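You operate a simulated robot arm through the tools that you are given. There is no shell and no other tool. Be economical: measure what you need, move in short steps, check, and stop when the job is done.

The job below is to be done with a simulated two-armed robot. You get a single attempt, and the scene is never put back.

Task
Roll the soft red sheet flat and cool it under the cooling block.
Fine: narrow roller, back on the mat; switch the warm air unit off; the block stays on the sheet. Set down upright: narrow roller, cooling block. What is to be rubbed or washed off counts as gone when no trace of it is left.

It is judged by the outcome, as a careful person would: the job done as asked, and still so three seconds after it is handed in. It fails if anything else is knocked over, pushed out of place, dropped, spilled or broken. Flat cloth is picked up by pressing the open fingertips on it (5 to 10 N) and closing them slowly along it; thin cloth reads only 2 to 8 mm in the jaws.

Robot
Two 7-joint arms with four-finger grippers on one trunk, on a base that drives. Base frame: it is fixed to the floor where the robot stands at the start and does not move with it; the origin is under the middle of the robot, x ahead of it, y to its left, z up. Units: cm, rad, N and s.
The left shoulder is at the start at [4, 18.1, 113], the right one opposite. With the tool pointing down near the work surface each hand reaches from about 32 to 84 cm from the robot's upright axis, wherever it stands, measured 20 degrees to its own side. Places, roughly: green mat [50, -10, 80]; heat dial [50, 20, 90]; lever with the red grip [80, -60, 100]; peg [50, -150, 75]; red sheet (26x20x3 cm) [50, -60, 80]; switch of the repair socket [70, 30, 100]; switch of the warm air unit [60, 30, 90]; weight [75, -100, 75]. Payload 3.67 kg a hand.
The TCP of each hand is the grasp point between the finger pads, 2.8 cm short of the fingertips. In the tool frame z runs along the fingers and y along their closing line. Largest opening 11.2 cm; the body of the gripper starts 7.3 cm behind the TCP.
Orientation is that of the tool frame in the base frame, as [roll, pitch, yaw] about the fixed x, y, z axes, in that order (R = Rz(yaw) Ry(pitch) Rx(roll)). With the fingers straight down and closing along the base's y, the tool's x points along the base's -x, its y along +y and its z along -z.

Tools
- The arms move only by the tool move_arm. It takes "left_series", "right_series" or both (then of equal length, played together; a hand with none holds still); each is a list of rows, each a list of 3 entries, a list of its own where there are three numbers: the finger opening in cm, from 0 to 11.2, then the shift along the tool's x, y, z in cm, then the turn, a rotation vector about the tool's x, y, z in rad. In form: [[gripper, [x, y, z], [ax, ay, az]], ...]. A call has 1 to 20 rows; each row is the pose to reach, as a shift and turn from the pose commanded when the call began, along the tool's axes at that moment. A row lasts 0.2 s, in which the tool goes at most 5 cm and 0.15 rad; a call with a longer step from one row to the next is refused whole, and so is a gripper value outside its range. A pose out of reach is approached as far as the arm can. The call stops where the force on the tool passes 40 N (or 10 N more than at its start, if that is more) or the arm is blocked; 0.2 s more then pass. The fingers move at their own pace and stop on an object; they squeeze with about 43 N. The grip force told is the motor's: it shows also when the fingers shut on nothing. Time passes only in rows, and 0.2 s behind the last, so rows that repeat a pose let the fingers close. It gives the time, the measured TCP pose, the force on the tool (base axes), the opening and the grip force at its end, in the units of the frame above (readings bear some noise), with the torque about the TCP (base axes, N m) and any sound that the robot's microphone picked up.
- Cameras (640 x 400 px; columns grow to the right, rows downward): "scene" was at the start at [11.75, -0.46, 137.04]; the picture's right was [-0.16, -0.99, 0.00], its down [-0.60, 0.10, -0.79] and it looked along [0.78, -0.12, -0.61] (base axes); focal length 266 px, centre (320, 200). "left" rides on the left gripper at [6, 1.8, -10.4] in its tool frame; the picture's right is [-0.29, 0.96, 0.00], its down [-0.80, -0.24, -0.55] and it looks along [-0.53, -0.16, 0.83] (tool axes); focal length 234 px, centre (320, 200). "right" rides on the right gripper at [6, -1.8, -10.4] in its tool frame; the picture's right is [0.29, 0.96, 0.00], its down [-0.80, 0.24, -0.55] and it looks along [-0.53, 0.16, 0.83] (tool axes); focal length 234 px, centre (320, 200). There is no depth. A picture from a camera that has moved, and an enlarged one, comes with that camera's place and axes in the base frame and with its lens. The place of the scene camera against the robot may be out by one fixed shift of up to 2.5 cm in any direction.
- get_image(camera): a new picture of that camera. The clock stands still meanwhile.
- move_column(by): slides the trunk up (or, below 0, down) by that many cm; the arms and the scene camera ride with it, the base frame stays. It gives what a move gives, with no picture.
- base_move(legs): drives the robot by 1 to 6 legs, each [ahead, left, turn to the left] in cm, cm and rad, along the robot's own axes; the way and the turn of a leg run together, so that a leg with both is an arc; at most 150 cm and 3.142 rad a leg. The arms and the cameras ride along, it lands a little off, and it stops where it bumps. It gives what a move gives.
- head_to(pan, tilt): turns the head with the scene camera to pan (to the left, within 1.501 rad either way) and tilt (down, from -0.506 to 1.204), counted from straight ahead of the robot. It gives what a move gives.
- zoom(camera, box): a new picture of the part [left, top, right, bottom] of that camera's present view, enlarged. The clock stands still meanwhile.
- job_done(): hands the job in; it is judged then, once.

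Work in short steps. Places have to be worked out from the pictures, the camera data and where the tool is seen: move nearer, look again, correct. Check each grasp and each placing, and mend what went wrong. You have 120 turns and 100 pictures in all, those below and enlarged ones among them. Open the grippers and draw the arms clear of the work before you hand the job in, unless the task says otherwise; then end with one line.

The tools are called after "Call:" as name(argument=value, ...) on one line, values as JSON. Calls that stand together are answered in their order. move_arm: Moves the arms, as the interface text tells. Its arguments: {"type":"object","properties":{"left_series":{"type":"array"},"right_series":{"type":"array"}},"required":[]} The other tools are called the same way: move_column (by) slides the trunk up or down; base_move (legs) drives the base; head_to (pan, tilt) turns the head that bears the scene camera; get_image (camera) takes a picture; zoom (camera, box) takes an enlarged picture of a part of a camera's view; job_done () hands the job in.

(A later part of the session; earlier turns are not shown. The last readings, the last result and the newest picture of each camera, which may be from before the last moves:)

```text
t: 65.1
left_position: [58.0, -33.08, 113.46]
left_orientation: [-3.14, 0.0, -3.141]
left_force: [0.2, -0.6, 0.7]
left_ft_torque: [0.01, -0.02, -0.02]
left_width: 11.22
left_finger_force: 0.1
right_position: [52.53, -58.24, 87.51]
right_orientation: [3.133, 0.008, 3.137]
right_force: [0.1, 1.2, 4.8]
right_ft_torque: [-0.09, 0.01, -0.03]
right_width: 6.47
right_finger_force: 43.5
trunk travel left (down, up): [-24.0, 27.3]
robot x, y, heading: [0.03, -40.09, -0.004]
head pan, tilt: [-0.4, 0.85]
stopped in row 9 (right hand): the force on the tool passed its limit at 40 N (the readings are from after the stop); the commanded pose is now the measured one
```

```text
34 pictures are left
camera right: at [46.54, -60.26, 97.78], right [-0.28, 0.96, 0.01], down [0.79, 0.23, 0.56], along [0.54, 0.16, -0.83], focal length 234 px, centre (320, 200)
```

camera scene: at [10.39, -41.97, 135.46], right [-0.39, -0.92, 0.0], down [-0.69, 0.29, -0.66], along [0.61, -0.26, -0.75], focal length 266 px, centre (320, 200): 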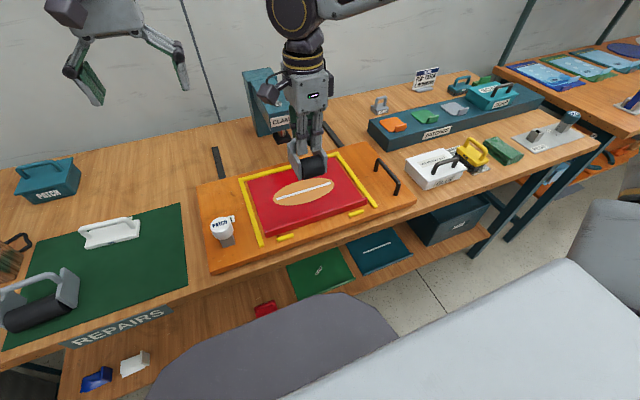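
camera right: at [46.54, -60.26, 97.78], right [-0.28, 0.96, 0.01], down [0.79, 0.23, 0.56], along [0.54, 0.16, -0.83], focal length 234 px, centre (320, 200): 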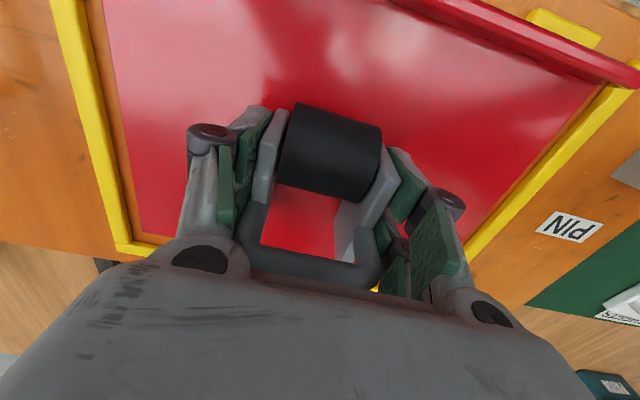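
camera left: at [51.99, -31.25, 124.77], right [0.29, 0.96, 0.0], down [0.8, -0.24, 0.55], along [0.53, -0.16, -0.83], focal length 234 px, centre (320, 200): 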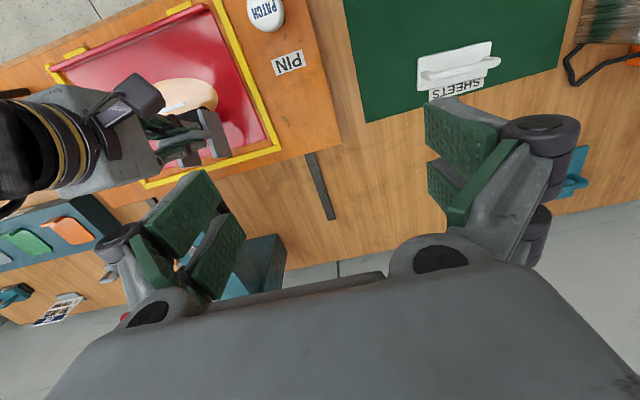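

I check the effect on the white line from the scene camera.

Call:
zoom(camera="scene", box=[190, 80, 430, 280])

```text
2.00 times, centred on (310, 180) of scene
camera zoom: at [10.35, -41.94, 134.49], right [-0.39, -0.92, 0.0], down [-0.69, 0.29, -0.66], along [0.61, -0.26, -0.75], focal length 532 px, centre (340, 240)
```

zoom: 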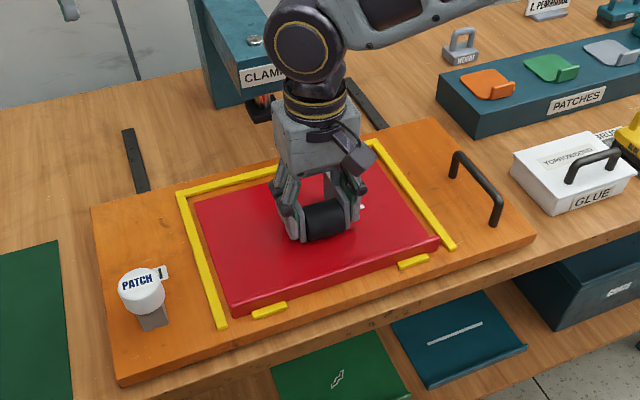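

I lift and return to the far side at the next strip (y≈−63.5), then view the line.

Call:
move_arm(right_series=[[6, [0, 0, -0.6], [0, 0, 0]], [6, [-0.8, -1, -1.2], [0, 0, 0]], [6, [-2, -2.2, -1.2], [0, 0, 0]], [6, [-3.2, -3.6, -1.2], [0, 0, 0]], [6, [-4.6, -5.2, -1.2], [0, 0, 0]], [6, [-5.5, -5.2, -1.2], [0, 0, 0]], [6, [-5.5, -5.2, -1.2], [0, 0, 0]]])

Call:
zoom(camera="scene", box=[190, 80, 430, 280])

```text
t: 66.7
left_position: [58.1, -33.02, 113.51]
left_orientation: [-3.141, -0.001, 3.14]
left_force: [-0.7, -0.4, 0.5]
left_ft_torque: [0.02, 0.01, 0.0]
left_width: 11.2
left_finger_force: 0.0
right_position: [58.03, -63.48, 88.52]
right_orientation: [3.134, 0.006, 3.134]
right_force: [0.3, 0.2, -2.7]
right_ft_torque: [-0.02, -0.02, 0.0]
right_width: 6.45
right_finger_force: 43.1
trunk travel left (down, up): [-24.0, 27.3]
robot x, y, heading: [0.11, -39.47, 0.003]
head pan, tilt: [-0.4, 0.85]
```

```text
2.00 times, centred on (310, 180) of scene
camera zoom: at [10.4, -41.97, 134.52], right [-0.39, -0.92, 0.0], down [-0.69, 0.29, -0.66], along [0.61, -0.26, -0.75], focal length 532 px, centre (340, 240)
```

zoom: 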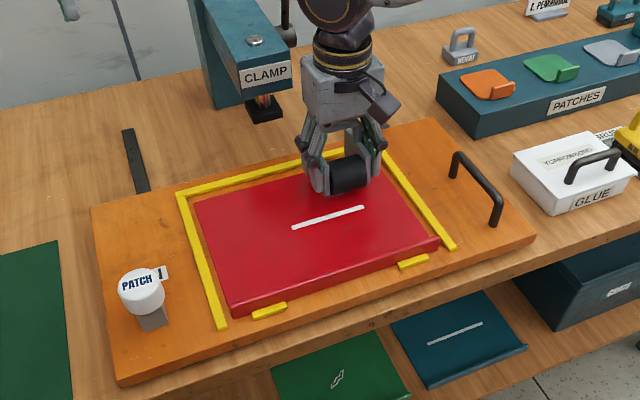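

The line is unchanged: the sheet has hardened, so it must be re-warmed with the warm air tool. I keep the roller in the right hand, raise it clear, and drive left so the left hand can fetch the tool.

Call:
move_arm(right_series=[[6, [0, 0, -2], [0, 0, 0]], [6, [1, 0, -4], [0, 0, 0]], [6, [3, 0, -7], [0, 0, 0]], [6, [5, 0, -10], [0, 0, 0]], [6, [7, 0, -13], [0, 0, 0]], [6, [8, 0, -14], [0, 0, 0]]])

Call:
base_move(legs=[[0, 28, 0]])

Call:
head_to(pan=0.3, tilt=0.7)

Call:
get_image(camera="scene")

Call:
get_image(camera="left")

```text
t: 68.1
left_position: [58.06, -33.12, 113.43]
left_orientation: [3.141, 0.0, -3.14]
left_force: [-0.8, -0.5, -0.3]
left_ft_torque: [0.03, 0.01, -0.05]
left_width: 11.19
left_finger_force: 0.0
right_position: [49.85, -63.58, 102.65]
right_orientation: [3.135, 0.005, 3.133]
right_force: [-0.4, -0.2, -2.1]
right_ft_torque: [0.01, -0.02, 0.0]
right_width: 6.46
right_finger_force: 43.0
trunk travel left (down, up): [-24.0, 27.3]
robot x, y, heading: [0.26, -39.81, 0.004]
head pan, tilt: [-0.4, 0.85]
```

```text
t: 70.1
left_position: [58.12, -5.18, 113.31]
left_orientation: [3.141, 0.001, 3.14]
left_force: [-0.7, 0.3, 0.7]
left_ft_torque: [0.03, 0.0, 0.02]
left_width: 11.2
left_finger_force: 0.1
right_position: [49.94, -35.77, 102.64]
right_orientation: [3.133, 0.004, 3.134]
right_force: [-0.1, 0.2, -1.8]
right_ft_torque: [0.0, 0.01, 0.0]
right_width: 6.46
right_finger_force: 43.0
trunk travel left (down, up): [-24.0, 27.3]
robot x, y, heading: [-0.44, -11.71, 0.001]
head pan, tilt: [-0.4, 0.85]
```

```text
t: 71.1
left_position: [58.1, -5.18, 113.42]
left_orientation: [3.141, 0.001, -3.141]
left_force: [0.6, 0.7, -0.3]
left_ft_torque: [-0.01, 0.0, -0.01]
left_width: 11.21
left_finger_force: 0.0
right_position: [49.98, -35.74, 102.7]
right_orientation: [3.135, 0.006, 3.133]
right_force: [-0.8, 0.2, -2.8]
right_ft_torque: [0.0, -0.01, 0.01]
right_width: 6.51
right_finger_force: 42.7
trunk travel left (down, up): [-24.0, 27.3]
robot x, y, heading: [-0.13, -11.84, -0.0]
head pan, tilt: [0.3, 0.7]
```

```text
31 pictures are left
camera scene: at [11.35, -8.45, 135.74], right [0.29, -0.96, 0.0], down [-0.62, -0.19, -0.76], along [0.73, 0.22, -0.64], focal length 266 px, centre (320, 200)
```

scene: 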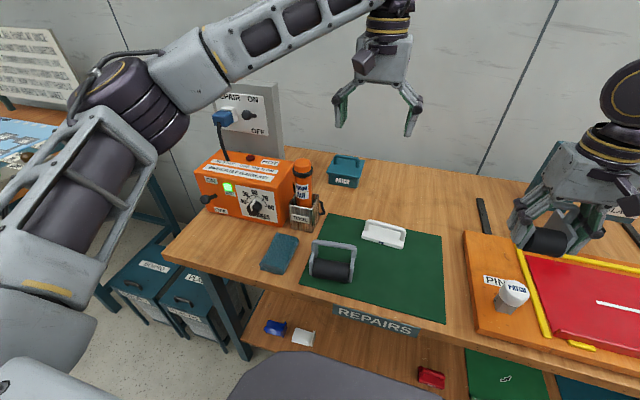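

```text
30 pictures are left
camera left: at [52.05, -3.39, 123.81], right [0.29, 0.96, 0.0], down [0.8, -0.24, 0.55], along [0.53, -0.16, -0.83], focal length 234 px, centre (320, 200)
```

left: 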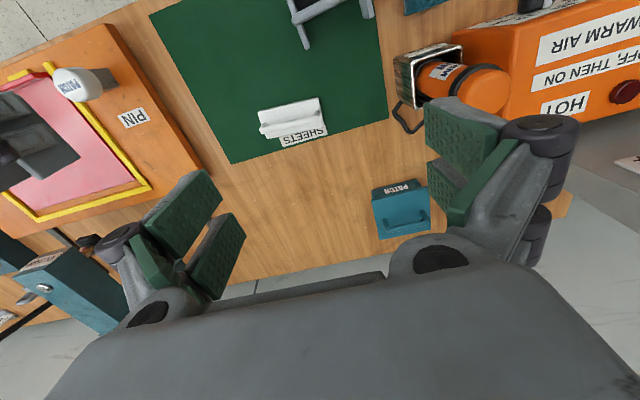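

The unit's green light is still on. The tool's cap top triangulates to about [59.9, 10.4, 100.7]. I turn the left hand 90° (closing along x, away from the box) and go above it.

Call:
move_arm(left_series=[[11.2, [-0.2, 1.5, 0], [0, 0, -0.15]], [11.2, [-0.4, 3, 0], [0, 0, -0.3]], [11.2, [-0.6, 4.5, 0], [0, 0, -0.45]], [11.2, [-0.8, 6, 0], [0, 0, -0.6]], [11.2, [-1, 7.5, 0], [0, 0, -0.75]], [11.2, [-1.2, 9, 0], [0, 0, -0.9]], [11.2, [-1.4, 10.5, 0], [0, 0, -1.05]], [11.2, [-1.6, 12, 0], [0, 0, -1.2]], [11.2, [-1.8, 13.5, 0], [0, 0, -1.35]], [11.2, [-1.8, 15, 0], [0, 0, -1.5]], [11.2, [-1.8, 15.6, 0], [0, 0, -1.571]], [11.2, [-1.8, 15.6, 0], [0, 0, -1.571]]])

Call:
get_image(camera="left")

```text
t: 73.7
left_position: [59.98, 10.55, 113.28]
left_orientation: [3.141, 0.0, -1.568]
left_force: [-0.1, 0.5, -0.4]
left_ft_torque: [0.0, 0.03, 0.02]
left_width: 11.19
left_finger_force: 0.0
right_position: [49.93, -35.84, 102.68]
right_orientation: [3.134, 0.005, 3.132]
right_force: [-0.3, 1.1, -2.4]
right_ft_torque: [0.02, 0.01, 0.01]
right_width: 6.49
right_finger_force: 42.8
trunk travel left (down, up): [-24.0, 27.3]
robot x, y, heading: [-0.04, -11.74, -0.003]
head pan, tilt: [0.3, 0.7]
```

```text
29 pictures are left
camera left: at [58.07, 4.46, 123.86], right [-0.96, 0.29, 0.0], down [0.24, 0.8, 0.55], along [0.16, 0.53, -0.83], focal length 234 px, centre (320, 200)
```

left: 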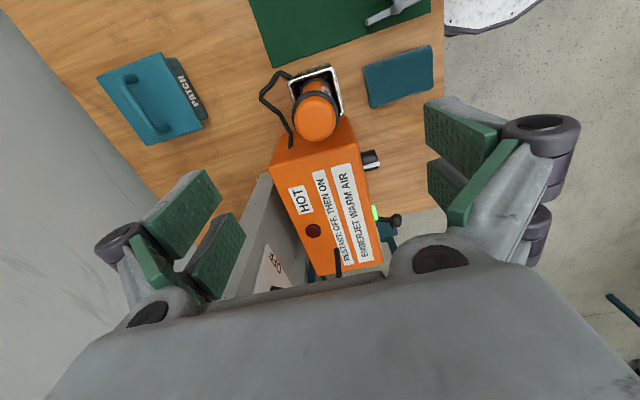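

Aligned over the cap. I descend around it and close.

Call:
move_arm(left_series=[[11.2, [0.3, 0, 3], [0, 0, 0]], [11.2, [0.3, 0, 6], [0, 0, 0]], [11.2, [0.3, 0, 9], [0, 0, 0]], [11.2, [0.3, 0, 11.5], [0, 0, 0]], [11.2, [0.3, 0, 13.5], [0, 0, 0]], [11.2, [0.3, 0, 15], [0, 0, 0]], [8, [0.3, 0, 15.5], [0, 0, 0]], [6, [0.3, 0, 15.5], [0, 0, 0]], [3, [0.3, 0, 15.5], [0, 0, 0]], [3, [0.3, 0, 15.5], [0, 0, 0]]])

Call:
get_image(camera="left")

```text
t: 75.9
left_position: [60.0, 10.19, 97.88]
left_orientation: [-3.142, 0.0, -1.571]
left_force: [0.6, -1.0, 0.9]
left_ft_torque: [-0.1, -0.06, 0.0]
left_width: 3.97
left_finger_force: 42.9
right_position: [49.76, -35.81, 102.54]
right_orientation: [3.133, 0.004, 3.134]
right_force: [0.4, -1.3, -2.5]
right_ft_torque: [0.03, 0.01, -0.01]
right_width: 6.48
right_finger_force: 42.8
trunk travel left (down, up): [-24.0, 27.3]
robot x, y, heading: [-0.29, -12.01, -0.002]
head pan, tilt: [0.3, 0.7]
```

```text
28 pictures are left
camera left: at [58.05, 4.1, 108.3], right [-0.96, 0.29, 0.0], down [0.24, 0.8, 0.55], along [0.16, 0.53, -0.83], focal length 234 px, centre (320, 200)
```

left: 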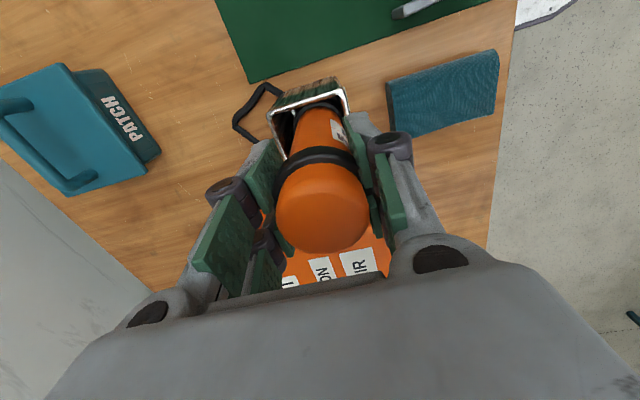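

Gripped at 3.97 cm. I lift slowly out of the holder.

Call:
move_arm(left_series=[[3, [0, 0, -0.5], [0, 0, 0]], [3, [0, 0, -1.2], [0, 0, 0]], [3, [0, 0, -2.2], [0, 0, 0]], [3, [0, 0, -3.5], [0, 0, 0]], [3, [0, 0, -5], [0, 0, 0]], [3, [0, 0, -6.5], [0, 0, 0]], [3, [0, 0, -8], [0, 0, 0]], [3, [0, 0, -9.5], [0, 0, 0]], [3, [0, 0, -11], [0, 0, 0]], [3, [0, 0, -12.5], [0, 0, 0]], [3, [0, 0, -14], [0, 0, 0]], [3, [0, 0, -15.5], [0, 0, 0]], [3, [0, 0, -17], [0, 0, 0]], [3, [0, 0, -18], [0, 0, 0]]])

Call:
get_image(camera="scene")

```text
t: 78.9
left_position: [59.9, 10.26, 115.73]
left_orientation: [3.14, 0.001, -1.572]
left_force: [0.6, -0.6, -3.5]
left_ft_torque: [-0.02, 0.01, -0.02]
left_width: 3.96
left_finger_force: 42.9
right_position: [49.81, -35.75, 102.52]
right_orientation: [3.136, 0.006, 3.134]
right_force: [0.4, -0.9, -1.9]
right_ft_torque: [-0.01, 0.03, -0.02]
right_width: 6.47
right_finger_force: 43.1
trunk travel left (down, up): [-24.0, 27.3]
robot x, y, heading: [-0.24, -11.88, -0.004]
head pan, tilt: [0.3, 0.7]
```

```text
27 pictures are left
camera scene: at [11.36, -8.45, 135.74], right [0.29, -0.96, 0.0], down [-0.62, -0.19, -0.76], along [0.73, 0.23, -0.64], focal length 266 px, centre (320, 200)
```

scene: 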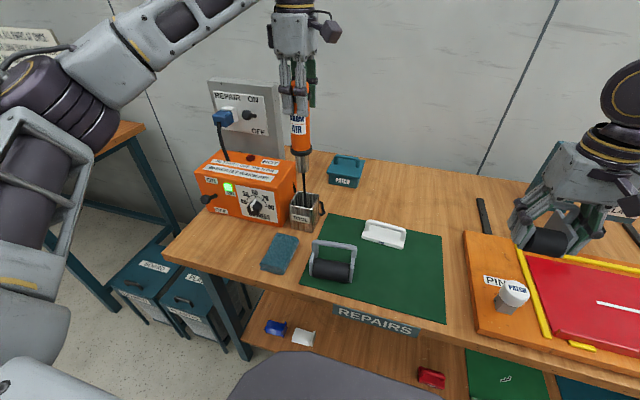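

Lifted with the nozzle pointing down. A zoom to see nozzle and hose.

Call:
zoom(camera="scene", box=[230, 60, 370, 240])

```text
2.22 times, centred on (300, 150) of scene
camera zoom: at [11.36, -8.45, 135.74], right [0.29, -0.96, 0.0], down [-0.62, -0.19, -0.76], along [0.73, 0.23, -0.64], focal length 591 px, centre (364, 311)
```

zoom: 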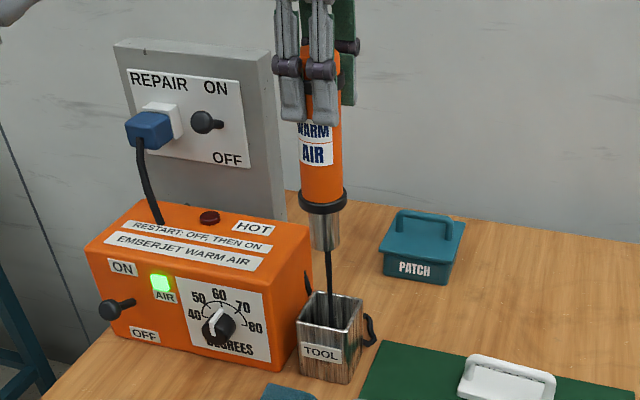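

Nozzle tip is about 15.5 cm below the TCP; the cable comes out of the holder. I drive right 38 cm with both tools raised, and turn the head to the sheet.

Call:
base_move(legs=[[0, -38, 0]])

Call:
head_to(pan=-0.15, tilt=0.8)

Call:
get_image(camera="scene")

```text
t: 81.4
left_position: [59.94, -28.1, 115.8]
left_orientation: [3.14, 0.0, -1.569]
left_force: [-0.4, 0.2, -3.4]
left_ft_torque: [0.02, 0.03, -0.04]
left_width: 3.91
left_finger_force: 42.8
right_position: [49.8, -74.07, 102.63]
right_orientation: [3.133, 0.004, 3.136]
right_force: [-0.1, -0.2, -3.0]
right_ft_torque: [0.06, 0.02, -0.04]
right_width: 6.51
right_finger_force: 42.5
trunk travel left (down, up): [-24.0, 27.3]
robot x, y, heading: [0.01, -50.1, 0.003]
head pan, tilt: [0.3, 0.7]
```

```text
t: 82.3
left_position: [59.99, -27.92, 115.77]
left_orientation: [3.14, 0.0, -1.568]
left_force: [-0.4, -0.4, -3.5]
left_ft_torque: [-0.01, -0.02, 0.02]
left_width: 3.97
left_finger_force: 43.1
right_position: [49.93, -73.93, 102.64]
right_orientation: [3.134, 0.005, 3.134]
right_force: [-0.5, 0.5, -2.0]
right_ft_torque: [0.01, 0.02, 0.04]
right_width: 6.47
right_finger_force: 43.0
trunk travel left (down, up): [-24.0, 27.3]
robot x, y, heading: [-0.29, -50.14, -0.002]
head pan, tilt: [-0.15, 0.799]
```

```text
25 pictures are left
camera scene: at [11.22, -50.42, 134.92], right [-0.15, -0.99, 0.0], down [-0.71, 0.11, -0.7], along [0.69, -0.1, -0.72], focal length 266 px, centre (320, 200)
```

scene: 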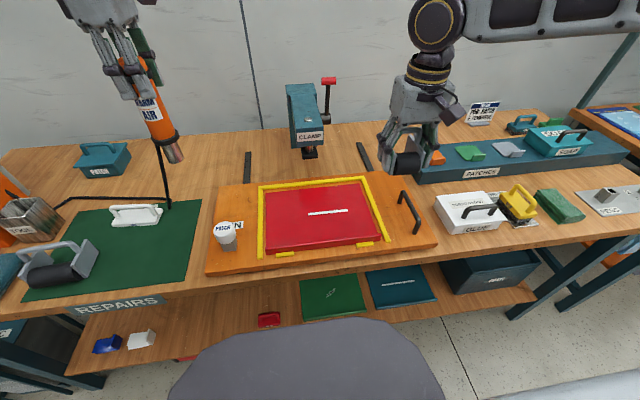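

I bring the nozzle over the white line (≈[53.4, −60]), nozzle at about 5 cm above the sheet, moving x first to stay clear of the clamp.

Call:
move_arm(left_series=[[3, [2, 2, 0], [0, 0, 0]], [3, [4.5, 4, 0], [0, 0, 0]], [3, [7, 6.6, 0], [0, 0, 0]], [3, [10, 6.6, 0], [0, 0, 0]], [3, [13, 6.6, 0], [0, 0, 0]], [3, [16, 6.6, 0], [0, 0, 0]], [3, [19, 6.6, 1], [0, 0, 0]], [3, [22, 6.6, 3], [0, 0, 0]], [3, [25, 6.6, 5], [0, 0, 0]], [3, [28, 6.6, 7], [0, 0, 0]], [3, [30.5, 6.6, 9], [0, 0, 0]], [3, [32, 6.6, 10.5], [0, 0, 0]], [3, [32, 6.6, 10.5], [0, 0, 0]]])

Call:
get_image(camera="scene")

```text
t: 85.1
left_position: [53.35, -59.84, 105.36]
left_orientation: [-3.141, 0.001, -1.57]
left_force: [0.7, 1.2, -3.4]
left_ft_torque: [-0.02, -0.01, 0.0]
left_width: 3.9
left_finger_force: 42.9
right_position: [49.97, -73.99, 102.6]
right_orientation: [3.134, 0.006, 3.135]
right_force: [0.5, -0.1, -2.6]
right_ft_torque: [0.01, 0.03, 0.02]
right_width: 6.47
right_finger_force: 43.2
trunk travel left (down, up): [-24.0, 27.3]
robot x, y, heading: [0.0, -49.84, -0.003]
head pan, tilt: [-0.15, 0.799]
```

```text
24 pictures are left
camera scene: at [11.2, -50.46, 134.92], right [-0.15, -0.99, 0.0], down [-0.71, 0.11, -0.7], along [0.69, -0.1, -0.72], focal length 266 px, centre (320, 200)
```

scene: 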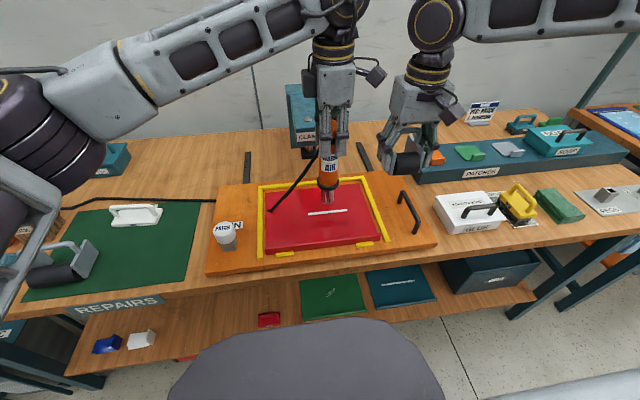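

Nozzle sits about 6 cm over the line. I wait 4 s and look for the soft zone.

Call:
move_arm(left_series=[[3, [0, 0, 1], [0, 0, 0]], [3, [0, 0, 1], [0, 0, 0]], [3, [0, 0, 1], [0, 0, 0]], [3, [0, 0, 1], [0, 0, 0]], [3, [0, 0, 1], [0, 0, 0]], [3, [0, 0, 1], [0, 0, 0]], [3, [0, 0, 1], [0, 0, 0]], [3, [0, 0, 1], [0, 0, 0]], [3, [0, 0, 1], [0, 0, 0]], [3, [0, 0, 1], [0, 0, 0]], [3, [0, 0, 1], [0, 0, 0]], [3, [0, 0, 1], [0, 0, 0]], [3, [0, 0, 1], [0, 0, 0]], [3, [0, 0, 1], [0, 0, 0]], [3, [0, 0, 1], [0, 0, 0]], [3, [0, 0, 1], [0, 0, 0]], [3, [0, 0, 1], [0, 0, 0]], [3, [0, 0, 1], [0, 0, 0]], [3, [0, 0, 1], [0, 0, 0]], [3, [0, 0, 1], [0, 0, 0]]])

Call:
zoom(camera="scene", box=[230, 140, 430, 280])

```text
t: 89.3
left_position: [53.32, -60.09, 104.3]
left_orientation: [3.139, 0.001, -1.569]
left_force: [0.0, 0.7, -2.6]
left_ft_torque: [0.02, -0.02, -0.01]
left_width: 3.9
left_finger_force: 42.7
right_position: [49.96, -73.93, 102.66]
right_orientation: [3.135, 0.004, 3.136]
right_force: [0.7, 0.5, -2.9]
right_ft_torque: [0.04, 0.01, 0.01]
right_width: 6.47
right_finger_force: 42.5
trunk travel left (down, up): [-24.0, 27.3]
robot x, y, heading: [-0.4, -49.76, -0.001]
head pan, tilt: [-0.15, 0.799]
```

```text
2.86 times, centred on (330, 210) of scene
camera zoom: at [11.21, -50.49, 134.92], right [-0.15, -0.99, 0.0], down [-0.71, 0.11, -0.7], along [0.69, -0.1, -0.72], focal length 759 px, centre (291, 171)
```

zoom: 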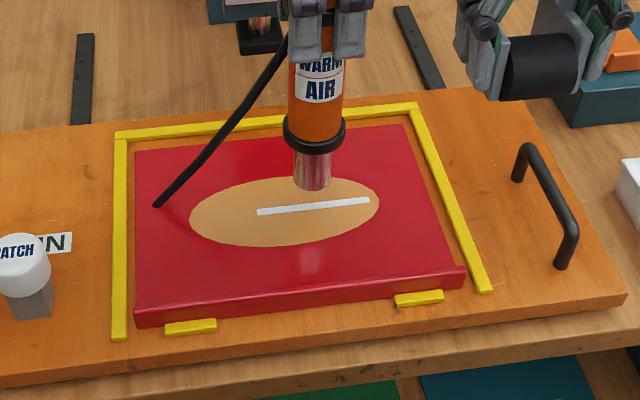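

The soft ellipse is back. I heat ~2 s more, then withdraw the left hand to +y while the right brings the roller to the far side of the line at y≈−64.

Call:
move_arm(left_series=[[3, [0, 0, 0], [0, 0, 0]], [3, [0, 0, 0], [0, 0, 0]], [3, [0, 0, 0], [0, 0, 0]], [3, [0, 0, 0], [0, 0, 0]], [3, [0, 0, 0], [0, 0, 0]], [3, [0, 0, 0], [0, 0, 0]], [3, [0, 0, 0], [0, 0, 0]], [3, [0, 0, 0], [0, 0, 0]], [3, [-2, 0, -3], [0, 0, 0]], [3, [-5, 0, -6], [0, 0, 0]], [3, [-9, 0, -8], [0, 0, 0]], [3, [-13, 0, -9], [0, 0, 0]], [3, [-17, 0, -9], [0, 0, 0]], [3, [-21, 0, -9], [0, 0, 0]], [3, [-25, 0, -9], [0, 0, 0]], [3, [-27, 0, -9], [0, 0, 0]], [3, [-27, 0, -9], [0, 0, 0]], [3, [-27, 0, -9], [0, 0, 0]], [3, [-27, 0, -9], [0, 0, 0]], [3, [-27, 0, -9], [0, 0, 0]]], right_series=[[6, [0, 0, 0], [0, 0, 0]], [6, [0, 0, 0], [0, 0, 0]], [6, [0, 0, 0], [0, 0, 0]], [6, [0, 0, 0], [0, 0, 0]], [6, [0, 0, 0], [0, 0, 0]], [6, [0, 0, 0], [0, 0, 0]], [6, [0, 0, 0], [0, 0, 0]], [6, [0, 0, 0], [0, 0, 0]], [6, [0, 0, 0], [0, 0, 0]], [6, [0, 0, 0], [0, 0, 0]], [6, [0, 0, 0], [0, 0, 0]], [6, [-1.5, 1, 0], [0, 0, 0]], [6, [-3.5, 3, 0], [0, 0, 0]], [6, [-5.5, 6, 0], [0, 0, 0]], [6, [-7, 9, 1], [0, 0, 0]], [6, [-8, 10, 4], [0, 0, 0]], [6, [-8, 10, 7], [0, 0, 0]], [6, [-8, 10, 10], [0, 0, 0]], [6, [-8, 10, 12.5], [0, 0, 0]], [6, [-8, 10, 14], [0, 0, 0]]])

```text
t: 93.5
left_position: [53.26, -32.99, 113.36]
left_orientation: [3.139, 0.002, -1.568]
left_force: [0.3, -0.7, -3.2]
left_ft_torque: [0.03, 0.02, 0.01]
left_width: 3.89
left_finger_force: 42.2
right_position: [58.12, -63.9, 88.69]
right_orientation: [3.135, 0.007, 3.136]
right_force: [0.0, 0.2, -1.9]
right_ft_torque: [-0.02, -0.01, -0.05]
right_width: 6.48
right_finger_force: 42.2
trunk travel left (down, up): [-24.0, 27.3]
robot x, y, heading: [-0.01, -50.46, 0.0]
head pan, tilt: [-0.15, 0.799]
```

Now press and roll across the line toward −x.

Call:
move_arm(right_series=[[6, [0, 0, 0.8], [0, 0, 0]], [6, [0, 0, 1.25], [0, 0, 0]], [6, [0.4, 0, 1.3], [0, 0, 0]], [6, [1, 0, 1.3], [0, 0, 0]], [6, [1.6, 0, 1.3], [0, 0, 0]], [6, [2.2, 0, 1.3], [0, 0, 0]], [6, [2.8, 0, 1.3], [0, 0, 0]], [6, [3.4, 0, 1.3], [0, 0, 0]], [6, [4, 0, 1.3], [0, 0, 0]], [6, [4.6, 0, 1.3], [0, 0, 0]], [6, [5.2, 0, 1.3], [0, 0, 0]], [6, [5.8, 0, 1.3], [0, 0, 0]], [6, [6.4, 0, 1.3], [0, 0, 0]], [6, [7, 0, 1.3], [0, 0, 0]]])

Call:
zoom(camera="scene", box=[230, 140, 430, 280])

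```text
t: 96.5
left_position: [53.24, -32.94, 113.56]
left_orientation: [3.141, -0.001, -1.567]
left_force: [-0.3, 1.1, -3.1]
left_ft_torque: [0.02, -0.01, 0.01]
left_width: 3.89
left_finger_force: 42.8
right_position: [51.16, -63.89, 87.44]
right_orientation: [3.134, 0.006, 3.136]
right_force: [2.9, -0.3, 1.7]
right_ft_torque: [-0.1, -0.11, 0.01]
right_width: 6.46
right_finger_force: 42.7
trunk travel left (down, up): [-24.0, 27.3]
robot x, y, heading: [0.13, -50.2, -0.001]
head pan, tilt: [-0.15, 0.799]
```

```text
2.86 times, centred on (330, 210) of scene
camera zoom: at [11.2, -50.45, 134.92], right [-0.15, -0.99, 0.0], down [-0.71, 0.11, -0.7], along [0.69, -0.1, -0.72], focal length 759 px, centre (291, 171)
```

zoom: 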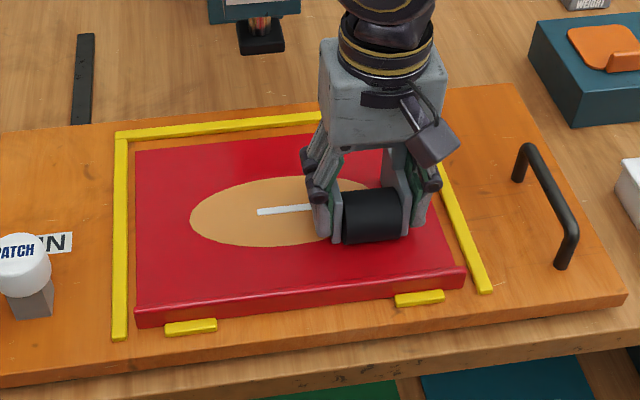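

Press was light at the end; I roll back over it with a firmer press.

Call:
move_arm(right_series=[[6, [0, 0, 0.12], [0, 0, 0]], [6, [-0.5, 0, 0.18], [0, 0, 0]], [6, [-1.1, 0, 0.18], [0, 0, 0]], [6, [-1.7, 0, 0.18], [0, 0, 0]], [6, [-2.3, 0, 0.18], [0, 0, 0]], [6, [-2.9, 0, 0.18], [0, 0, 0]], [6, [-3.5, 0, 0.18], [0, 0, 0]], [6, [-4.1, 0, 0.18], [0, 0, 0]], [6, [-4.7, 0, 0.18], [0, 0, 0]], [6, [-5.3, 0, 0.18], [0, 0, 0]], [6, [-5.9, 0, 0.18], [0, 0, 0]]])

Call:
zoom(camera="scene", box=[230, 140, 430, 280])

```text
t: 98.9
left_position: [53.04, -32.92, 113.67]
left_orientation: [-3.14, -0.002, -1.57]
left_force: [0.0, 0.0, -2.4]
left_ft_torque: [0.01, 0.0, -0.01]
left_width: 3.87
left_finger_force: 42.8
right_position: [56.87, -63.91, 87.43]
right_orientation: [3.136, 0.008, 3.136]
right_force: [-12.2, 0.9, 15.3]
right_ft_torque: [-0.44, 0.43, -0.32]
right_width: 6.49
right_finger_force: 42.7
trunk travel left (down, up): [-24.0, 27.3]
robot x, y, heading: [-0.19, -50.18, -0.001]
head pan, tilt: [-0.15, 0.799]
```

```text
2.86 times, centred on (330, 210) of scene
camera zoom: at [10.89, -50.44, 134.95], right [-0.15, -0.99, 0.0], down [-0.71, 0.11, -0.7], along [0.69, -0.1, -0.72], focal length 759 px, centre (291, 171)
```

zoom: 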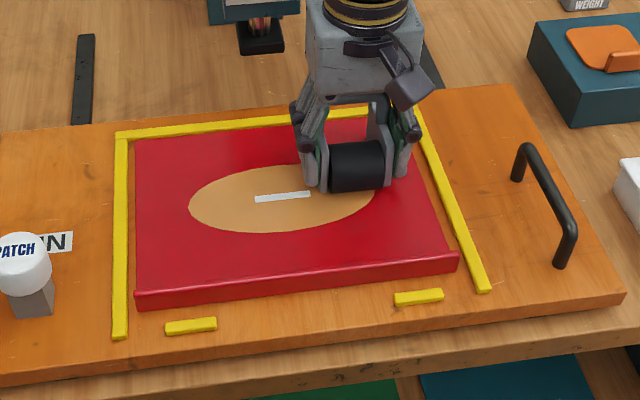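

It works: the line shortened, and the sheet moved back against its far frame side. Next strip at y≈−57.7 covers the remainder; I roll toward −x with moderate press.

Call:
move_arm(right_series=[[6, [0, 0, -0.6], [0, 0, 0]], [6, [0, 1, -1.3], [0, 0, 0]], [6, [0, 2.8, -1.3], [0, 0, 0]], [6, [-0.3, 4.6, -1.3], [0, 0, 0]], [6, [-0.6, 6.2, -1.3], [0, 0, 0]], [6, [-0.6, 6.2, -0.7], [0, 0, 0]], [6, [-0.6, 6.2, -0.2], [0, 0, 0]], [6, [-0.6, 6.2, -0.05], [0, 0, 0]], [6, [0, 6.2, -0.05], [0, 0, 0]], [6, [0.6, 6.2, -0.05], [0, 0, 0]], [6, [1.2, 6.2, -0.05], [0, 0, 0]], [6, [1.8, 6.2, -0.05], [0, 0, 0]], [6, [2.4, 6.2, -0.05], [0, 0, 0]], [6, [3, 6.2, -0.05], [0, 0, 0]], [6, [3.6, 6.2, -0.05], [0, 0, 0]], [6, [4.2, 6.2, -0.05], [0, 0, 0]], [6, [4.8, 6.2, -0.05], [0, 0, 0]]])

Call:
zoom(camera="scene", box=[230, 140, 430, 280])

```text
t: 102.5
left_position: [53.28, -32.8, 113.34]
left_orientation: [3.14, 0.001, -1.569]
left_force: [-0.8, 0.6, -3.2]
left_ft_torque: [-0.01, 0.01, 0.01]
left_width: 3.85
left_finger_force: 42.5
right_position: [51.75, -59.45, 87.94]
right_orientation: [3.132, 0.007, 3.137]
right_force: [-0.2, -0.5, -2.7]
right_ft_torque: [-0.01, 0.0, 0.02]
right_width: 6.47
right_finger_force: 42.9
right hand out of reach, approached as far as the arm can: row 3, 4, 5, 6, 7, 8, 9, 10, 11, 12, 13, 14, 15, 16, 17
trunk travel left (down, up): [-24.0, 27.3]
robot x, y, heading: [-0.1, -50.24, 0.0]
head pan, tilt: [-0.15, 0.799]
```

```text
2.86 times, centred on (330, 210) of scene
camera zoom: at [11.22, -50.46, 134.92], right [-0.15, -0.99, 0.0], down [-0.71, 0.11, -0.7], along [0.69, -0.1, -0.72], focal length 759 px, centre (291, 171)
```

zoom: 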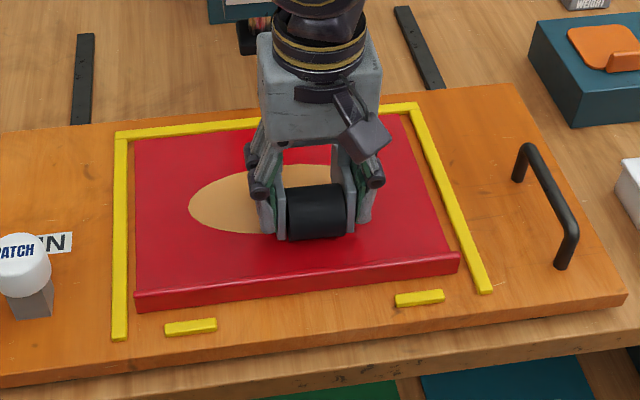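

The arm couldn't cross beyond y≈−59.5 from here. I lift and shift the base 8 cm left.

Call:
move_arm(right_series=[[6, [4.8, 0, -1], [0, 0, 0]], [6, [4.8, -2, -2], [0, 0, 0]], [6, [4.8, -2, -2], [0, 0, 0]]])

Call:
base_move(legs=[[0, 8, 0]])

```text
t: 103.3
left_position: [53.37, -32.94, 113.37]
left_orientation: [3.139, 0.0, -1.569]
left_force: [-0.5, 0.0, -4.5]
left_ft_torque: [-0.02, -0.02, 0.0]
left_width: 3.88
left_finger_force: 43.2
right_position: [47.0, -61.27, 89.98]
right_orientation: [3.137, 0.004, 3.138]
right_force: [-0.4, -0.7, -2.9]
right_ft_torque: [-0.01, -0.01, 0.03]
right_width: 6.5
right_finger_force: 42.2
trunk travel left (down, up): [-24.0, 27.3]
robot x, y, heading: [0.28, -50.19, -0.001]
head pan, tilt: [-0.15, 0.799]
```

```text
t: 104.4
left_position: [53.43, -24.82, 113.32]
left_orientation: [3.141, 0.0, -1.571]
left_force: [0.6, 0.9, -2.1]
left_ft_torque: [-0.08, 0.01, -0.02]
left_width: 3.87
left_finger_force: 42.8
right_position: [46.97, -53.24, 89.95]
right_orientation: [3.136, 0.005, 3.135]
right_force: [-1.0, 1.1, -2.2]
right_ft_torque: [0.0, 0.05, -0.03]
right_width: 6.46
right_finger_force: 42.6
trunk travel left (down, up): [-24.0, 27.3]
robot x, y, heading: [0.08, -42.07, -0.001]
head pan, tilt: [-0.15, 0.799]
```

I move to x≈57.5, y≈−57.6, lower, and roll toward −x across the remaining line.

Call:
move_arm(right_series=[[6, [-3, -1, 0], [0, 0, 0]], [6, [-6, -2.5, 0], [0, 0, 0]], [6, [-9, -4, 0], [0, 0, 0]], [6, [-10.8, -4.4, 0.3], [0, 0, 0]], [6, [-10.8, -4.4, 1.6], [0, 0, 0]], [6, [-10.8, -4.4, 2.4], [0, 0, 0]], [6, [-10.8, -4.4, 2.6], [0, 0, 0]], [6, [-10.2, -4.4, 2.65], [0, 0, 0]], [6, [-9.6, -4.4, 2.65], [0, 0, 0]], [6, [-9, -4.4, 2.65], [0, 0, 0]], [6, [-8.4, -4.4, 2.65], [0, 0, 0]], [6, [-7.8, -4.4, 2.65], [0, 0, 0]], [6, [-7.2, -4.4, 2.65], [0, 0, 0]], [6, [-6.6, -4.4, 2.65], [0, 0, 0]], [6, [-6, -4.4, 2.65], [0, 0, 0]], [6, [-5.4, -4.4, 2.65], [0, 0, 0]], [6, [-4.8, -4.4, 2.65], [0, 0, 0]]])

Call:
get_image(camera="right")

```text
t: 108.0
left_position: [53.27, -24.89, 113.33]
left_orientation: [3.14, -0.002, -1.569]
left_force: [-0.1, -0.7, -3.1]
left_ft_torque: [0.0, 0.04, -0.01]
left_width: 3.9
left_finger_force: 42.8
right_position: [51.95, -57.65, 87.4]
right_orientation: [3.133, 0.009, 3.135]
right_force: [21.1, 0.8, 29.9]
right_ft_torque: [-0.64, -0.75, 0.44]
right_width: 6.46
right_finger_force: 42.7
trunk travel left (down, up): [-24.0, 27.3]
robot x, y, heading: [0.05, -41.9, -0.001]
head pan, tilt: [-0.15, 0.799]
```

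```text
19 pictures are left
camera right: at [45.89, -59.62, 97.76], right [-0.28, 0.96, 0.0], down [0.79, 0.23, 0.56], along [0.54, 0.16, -0.83], focal length 234 px, centre (320, 200)
```

right: 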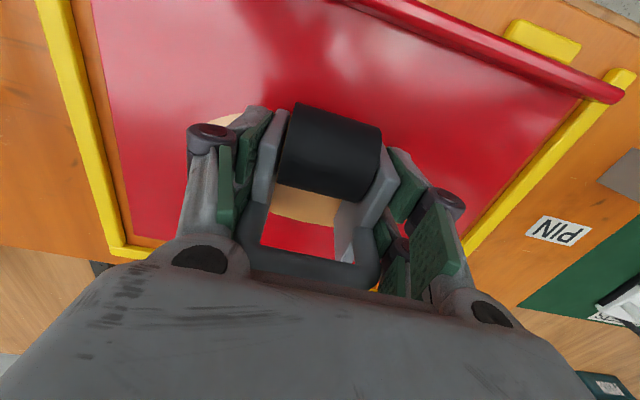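

Strong rolling contact (30 N). I lift, move the hand aside, and check.

Call:
move_arm(right_series=[[6, [0, 0, -0.8], [0, 0, 0]], [6, [-1, 0, -3], [0, 0, 0]], [6, [-3, 2, -6], [0, 0, 0]], [6, [-5, 5, -10], [0, 0, 0]], [6, [-6, 8, -14], [0, 0, 0]], [6, [-6, 8, -16], [0, 0, 0]]])

Call:
zoom(camera="scene", box=[230, 100, 480, 280])

```text
refused: row 4 steps farther than a row can; nothing moved
```

```text
2.22 times, centred on (355, 190) of scene
camera zoom: at [11.21, -42.38, 134.93], right [-0.15, -0.99, 0.0], down [-0.71, 0.11, -0.7], along [0.69, -0.1, -0.72], focal length 591 px, centre (242, 222)
```

zoom: 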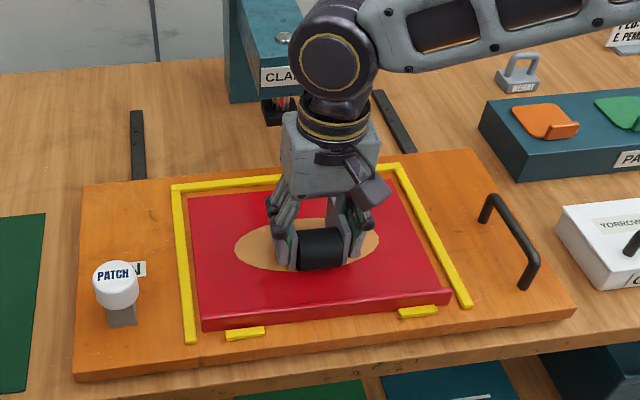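

Sheet was drawn ~1 cm toward the near side again, so I roll back in +x along the same strip (which also rolls it again), then lift away.

Call:
move_arm(right_series=[[6, [0, 0, 0], [0, 0, 0]], [6, [-0.6, 0, 0], [0, 0, 0]], [6, [-1.2, 0, 0], [0, 0, 0]], [6, [-1.8, 0, 0], [0, 0, 0]], [6, [-2.4, 0, 0], [0, 0, 0]], [6, [-3, 0, 0], [0, 0, 0]], [6, [-3.6, 0, 0], [0, 0, 0]], [6, [-4.2, 0, 0], [0, 0, 0]], [6, [-4.8, 0, 0], [0, 0, 0]], [6, [-5.4, 0, 0], [0, 0, 0]], [6, [-5.4, 0, -0.8], [0, 0, 0]], [6, [-5.4, 0, -2.5], [0, 0, 0]], [6, [-4.5, 1, -5.5], [0, 0, 0]], [6, [-3, 3, -8.5], [0, 0, 0]], [6, [-1, 5, -11.5], [0, 0, 0]], [6, [1, 7, -14], [0, 0, 0]], [6, [1, 9, -16], [0, 0, 0]]])

Call:
zoom(camera="scene", box=[230, 100, 480, 280])

```text
t: 111.6
left_position: [53.48, -24.93, 113.43]
left_orientation: [3.139, 0.0, -1.569]
left_force: [0.0, -0.6, -3.5]
left_ft_torque: [-0.03, 0.05, 0.02]
left_width: 3.87
left_finger_force: 43.2
right_position: [50.67, -48.85, 103.21]
right_orientation: [3.137, 0.004, 3.135]
right_force: [0.2, -0.8, -1.6]
right_ft_torque: [-0.03, 0.04, -0.05]
right_width: 6.45
right_finger_force: 42.8
trunk travel left (down, up): [-24.0, 27.3]
robot x, y, heading: [0.16, -41.73, -0.003]
head pan, tilt: [-0.15, 0.799]
```

```text
2.22 times, centred on (355, 190) of scene
camera zoom: at [11.36, -42.46, 134.9], right [-0.15, -0.99, 0.0], down [-0.71, 0.11, -0.7], along [0.69, -0.1, -0.72], focal length 591 px, centre (242, 222)
```

zoom: 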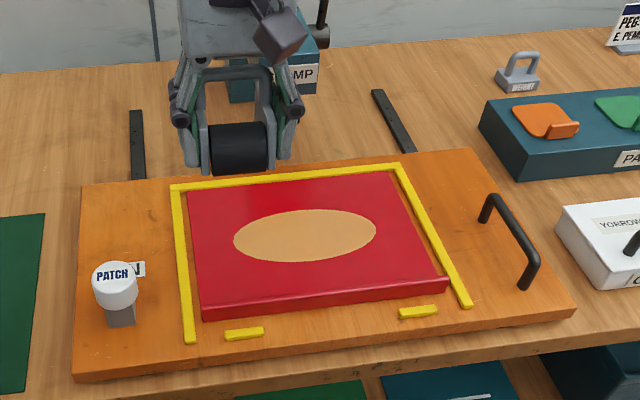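

The line is gone and the sheet sits back in its frame, flat and still soft. Now the roller goes back to the mat: I drive left 30 cm.

Call:
base_move(legs=[[0, 30, 0]])

Call:
get_image(camera="scene")

```text
t: 113.7
left_position: [53.25, 4.94, 113.39]
left_orientation: [3.14, 0.0, -1.567]
left_force: [1.2, -0.2, -3.6]
left_ft_torque: [-0.02, 0.02, 0.01]
left_width: 3.86
left_finger_force: 43.4
right_position: [50.5, -19.15, 103.21]
right_orientation: [3.135, 0.005, 3.137]
right_force: [0.1, 1.1, -2.5]
right_ft_torque: [-0.02, 0.01, 0.01]
right_width: 6.46
right_finger_force: 42.5
trunk travel left (down, up): [-24.0, 27.3]
robot x, y, heading: [-0.16, -12.45, 0.005]
head pan, tilt: [-0.15, 0.799]
```

```text
16 pictures are left
camera scene: at [11.18, -12.72, 134.92], right [-0.15, -0.99, 0.0], down [-0.71, 0.11, -0.7], along [0.69, -0.1, -0.72], focal length 266 px, centre (320, 200)
```

scene: 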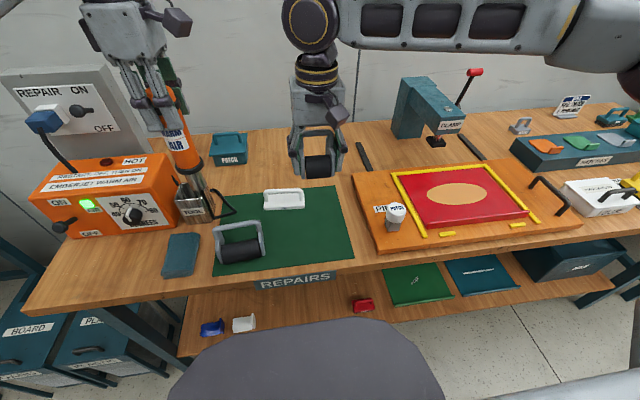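

The mat spot is free. I lower the roller to its original place (TCP ≈[48.9, −18.2]).

Call:
move_arm(right_series=[[6, [0.8, 0.5, 3], [0, 0, 0]], [6, [1.6, 1, 6], [0, 0, 0]], [6, [1.6, 1, 9], [0, 0, 0]], [6, [1.6, 1, 12], [0, 0, 0]], [6, [1.6, 1, 14.5], [0, 0, 0]], [6, [1.6, 1, 16.5], [0, 0, 0]], [6, [1.6, 1, 17.5], [0, 0, 0]], [6, [1.6, 1, 18], [0, 0, 0]], [6, [1.6, 1, 18.3], [0, 0, 0]], [6, [1.6, 1, 18.5], [0, 0, 0]]])

```text
t: 115.9
left_position: [53.22, 4.97, 113.41]
left_orientation: [3.14, -0.001, -1.568]
left_force: [0.1, 0.3, -3.4]
left_ft_torque: [0.01, 0.04, 0.02]
left_width: 3.85
left_finger_force: 42.9
right_position: [47.92, -20.59, 85.95]
right_orientation: [3.134, 0.006, 3.139]
right_force: [-0.1, -0.3, -2.5]
right_ft_torque: [-0.03, -0.03, -0.01]
right_width: 6.46
right_finger_force: 43.0
right hand out of reach, approached as far as the arm can: row 3, 4, 5, 6, 7, 8, 9, 10
trunk travel left (down, up): [-24.0, 27.3]
robot x, y, heading: [0.12, -12.21, 0.0]
head pan, tilt: [-0.15, 0.799]
```

Near the arm's inner limit; here the roller is still well inside the mat (edge ≈ −26). I lower straight down at y≈−20.9.

Call:
move_arm(right_series=[[6, [0, -0.3, 0.6], [0, 0, 0]], [6, [0, -0.3, 1.1], [0, 0, 0]], [6, [0, -0.3, 1.4], [0, 0, 0]], [6, [0, -0.3, 1.6], [0, 0, 0]], [6, [0, -0.3, 1.7], [0, 0, 0]]])

```text
t: 117.1
left_position: [53.16, 4.9, 113.5]
left_orientation: [3.14, -0.001, -1.568]
left_force: [-0.6, -0.8, -2.8]
left_ft_torque: [-0.03, 0.01, 0.01]
left_width: 3.87
left_finger_force: 43.2
right_position: [47.88, -21.18, 84.51]
right_orientation: [3.133, 0.007, 3.138]
right_force: [0.4, -0.1, -2.6]
right_ft_torque: [0.02, -0.01, 0.02]
right_width: 6.47
right_finger_force: 43.3
right hand out of reach, approached as far as the arm can: row 4, 5
trunk travel left (down, up): [-24.0, 27.3]
robot x, y, heading: [0.01, -12.61, 0.002]
head pan, tilt: [-0.15, 0.799]
```

Almost down; I lower with the trunk.

Call:
move_column(by=-0.35)

```text
t: 117.6
left_position: [53.18, 4.8, 113.14]
left_orientation: [3.141, 0.0, -1.568]
left_force: [-0.4, -0.2, -3.8]
left_ft_torque: [-0.03, 0.01, -0.01]
left_width: 3.85
left_finger_force: 42.6
right_position: [47.86, -21.19, 84.38]
right_orientation: [3.131, 0.008, 3.138]
right_force: [-2.4, -2.4, 17.4]
right_ft_torque: [-0.54, 0.33, -0.04]
right_width: 6.48
right_finger_force: 43.2
trunk travel left (down, up): [-23.7, 27.7]
robot x, y, heading: [-0.07, -12.46, -0.0]
head pan, tilt: [-0.15, 0.799]
```

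Contact with 17 N: it stands on the mat. I open the fingers and rise straight up clear of the handle.

Call:
move_arm(right_series=[[7, [0, 0, -0.1], [0, 0, 0]], [8, [0, 0, -0.1], [0, 0, 0]], [9.5, [0, 0, -0.1], [0, 0, 0]], [9.5, [0, 0, -0.1], [0, 0, 0]], [9.5, [0, 0, -3], [0, 0, 0]], [9.5, [0, 0, -7], [0, 0, 0]], [9.5, [0, 0, -11], [0, 0, 0]], [9.5, [0, 0, -15], [0, 0, 0]], [9.5, [0, 0, -18], [0, 0, 0]]])

Call:
get_image(camera="scene")

```text
t: 119.6
left_position: [53.05, 4.96, 113.1]
left_orientation: [3.141, -0.001, -1.566]
left_force: [-0.9, 0.5, -2.7]
left_ft_torque: [0.0, 0.04, 0.02]
left_width: 3.86
left_finger_force: 43.5
right_position: [47.63, -21.35, 102.29]
right_orientation: [3.134, 0.006, 3.137]
right_force: [-0.3, 0.7, 0.9]
right_ft_torque: [0.0, 0.0, 0.0]
right_width: 9.52
right_finger_force: 0.2
trunk travel left (down, up): [-23.7, 27.7]
robot x, y, heading: [0.48, -12.76, 0.004]
head pan, tilt: [-0.15, 0.799]
```

```text
15 pictures are left
camera scene: at [11.11, -12.75, 134.58], right [-0.15, -0.99, 0.0], down [-0.71, 0.11, -0.7], along [0.69, -0.1, -0.72], focal length 266 px, centre (320, 200)
```

scene: 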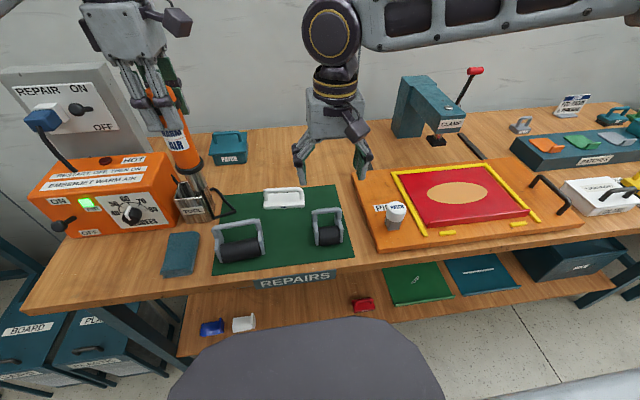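

Roller stands upright on the mat. The cooling block is at about [61, −10.7]; I drive left 14 cm and turn the right hand to close along x over it.

Call:
base_move(legs=[[0, 14, 0]])

Call:
move_arm(right_series=[[9.5, [-1.5, -0.3, 0], [0, 0, 0.15]], [9.5, [-3, -0.6, 0], [0, 0, 0.3]], [9.5, [-4.5, -1, 0], [0, 0, 0.45]], [9.5, [-6, -1.4, 0], [0, 0, 0.6]], [9.5, [-7.5, -1.8, 0], [0, 0, 0.75]], [9.5, [-9, -2.2, 0], [0, 0, 0.9]], [8, [-10.5, -2.6, 0], [0, 0, 1.05]], [7, [-12, -3, 0], [0, 0, 1.2]], [6, [-13.4, -3.3, 0], [0, 0, 1.35]], [6, [-13.4, -3.3, 1], [0, 0, 1.5]], [6, [-13.4, -3.3, 2], [0, 0, 1.575]], [6, [-13.4, -3.3, 2], [0, 0, 1.575]]])

Call:
get_image(camera="right")

```text
t: 121.0
left_position: [53.1, 18.9, 113.19]
left_orientation: [-3.14, 0.0, -1.571]
left_force: [-0.2, -0.1, -2.5]
left_ft_torque: [-0.01, 0.0, -0.01]
left_width: 3.85
left_finger_force: 42.6
right_position: [47.51, -7.27, 102.23]
right_orientation: [3.133, 0.008, 3.137]
right_force: [-0.6, 0.1, -0.1]
right_ft_torque: [0.01, -0.03, 0.0]
right_width: 9.5
right_finger_force: 0.0
trunk travel left (down, up): [-23.7, 27.7]
robot x, y, heading: [-0.09, 1.53, -0.004]
head pan, tilt: [-0.15, 0.799]
```

```text
t: 123.5
left_position: [53.08, 18.91, 113.11]
left_orientation: [-3.141, -0.001, -1.569]
left_force: [-0.1, 0.2, -3.7]
left_ft_torque: [0.01, 0.02, 0.0]
left_width: 3.87
left_finger_force: 43.2
right_position: [60.31, -11.29, 100.21]
right_orientation: [3.135, -0.01, 1.559]
right_force: [-0.4, -0.1, 0.3]
right_ft_torque: [0.0, 0.01, 0.0]
right_width: 6.01
right_finger_force: 0.1
right hand out of reach, approached as far as the arm can: row 9, 10, 11, 12
trunk travel left (down, up): [-23.7, 27.7]
robot x, y, heading: [-0.05, 1.87, -0.0]
head pan, tilt: [-0.15, 0.799]
```

```text
14 pictures are left
camera right: at [58.63, -5.44, 110.65], right [0.96, 0.28, 0.01], down [0.23, -0.8, 0.55], along [0.16, -0.52, -0.84], focal length 234 px, centre (320, 200)
```

right: 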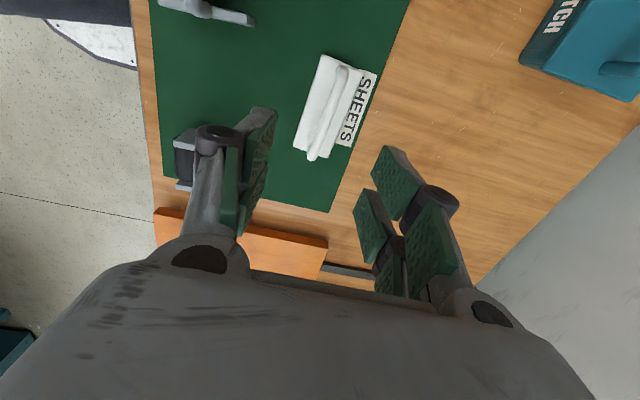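

The handle is at [61.3, −10.8]; the arm is near its inner limit. I shift the left hand 8 cm right, then drive 7 cm left and correct.

Call:
move_arm(left_series=[[3, [2, 0, 0], [0, 0, 0]], [3, [4, 0, 0], [0, 0, 0]], [3, [6, 0, 0], [0, 0, 0]], [3, [8, 0, 0], [0, 0, 0]]])

Call:
base_move(legs=[[0, 7, 0]])

```text
t: 124.5
left_position: [53.29, 10.72, 113.07]
left_orientation: [-3.139, 0.001, -1.57]
left_force: [0.0, 0.3, -2.8]
left_ft_torque: [0.03, 0.02, 0.0]
left_width: 3.87
left_finger_force: 43.3
right_position: [60.39, -11.1, 100.18]
right_orientation: [3.132, -0.01, 1.56]
right_force: [-1.0, -1.1, -0.3]
right_ft_torque: [0.01, 0.03, -0.05]
right_width: 5.97
right_finger_force: 0.0
trunk travel left (down, up): [-23.7, 27.7]
robot x, y, heading: [-0.7, 1.23, 0.004]
head pan, tilt: [-0.15, 0.799]
```

```text
t: 125.6
left_position: [53.2, 18.05, 113.04]
left_orientation: [-3.139, -0.001, -1.568]
left_force: [0.8, 1.2, -3.2]
left_ft_torque: [-0.02, -0.02, 0.0]
left_width: 3.88
left_finger_force: 43.2
right_position: [60.26, -4.25, 100.16]
right_orientation: [3.134, -0.01, 1.561]
right_force: [1.1, 0.6, -0.7]
right_ft_torque: [-0.07, 0.02, -0.01]
right_width: 5.97
right_finger_force: 0.1
trunk travel left (down, up): [-23.7, 27.7]
robot x, y, heading: [-0.1, 8.65, 0.001]
head pan, tilt: [-0.15, 0.799]
```

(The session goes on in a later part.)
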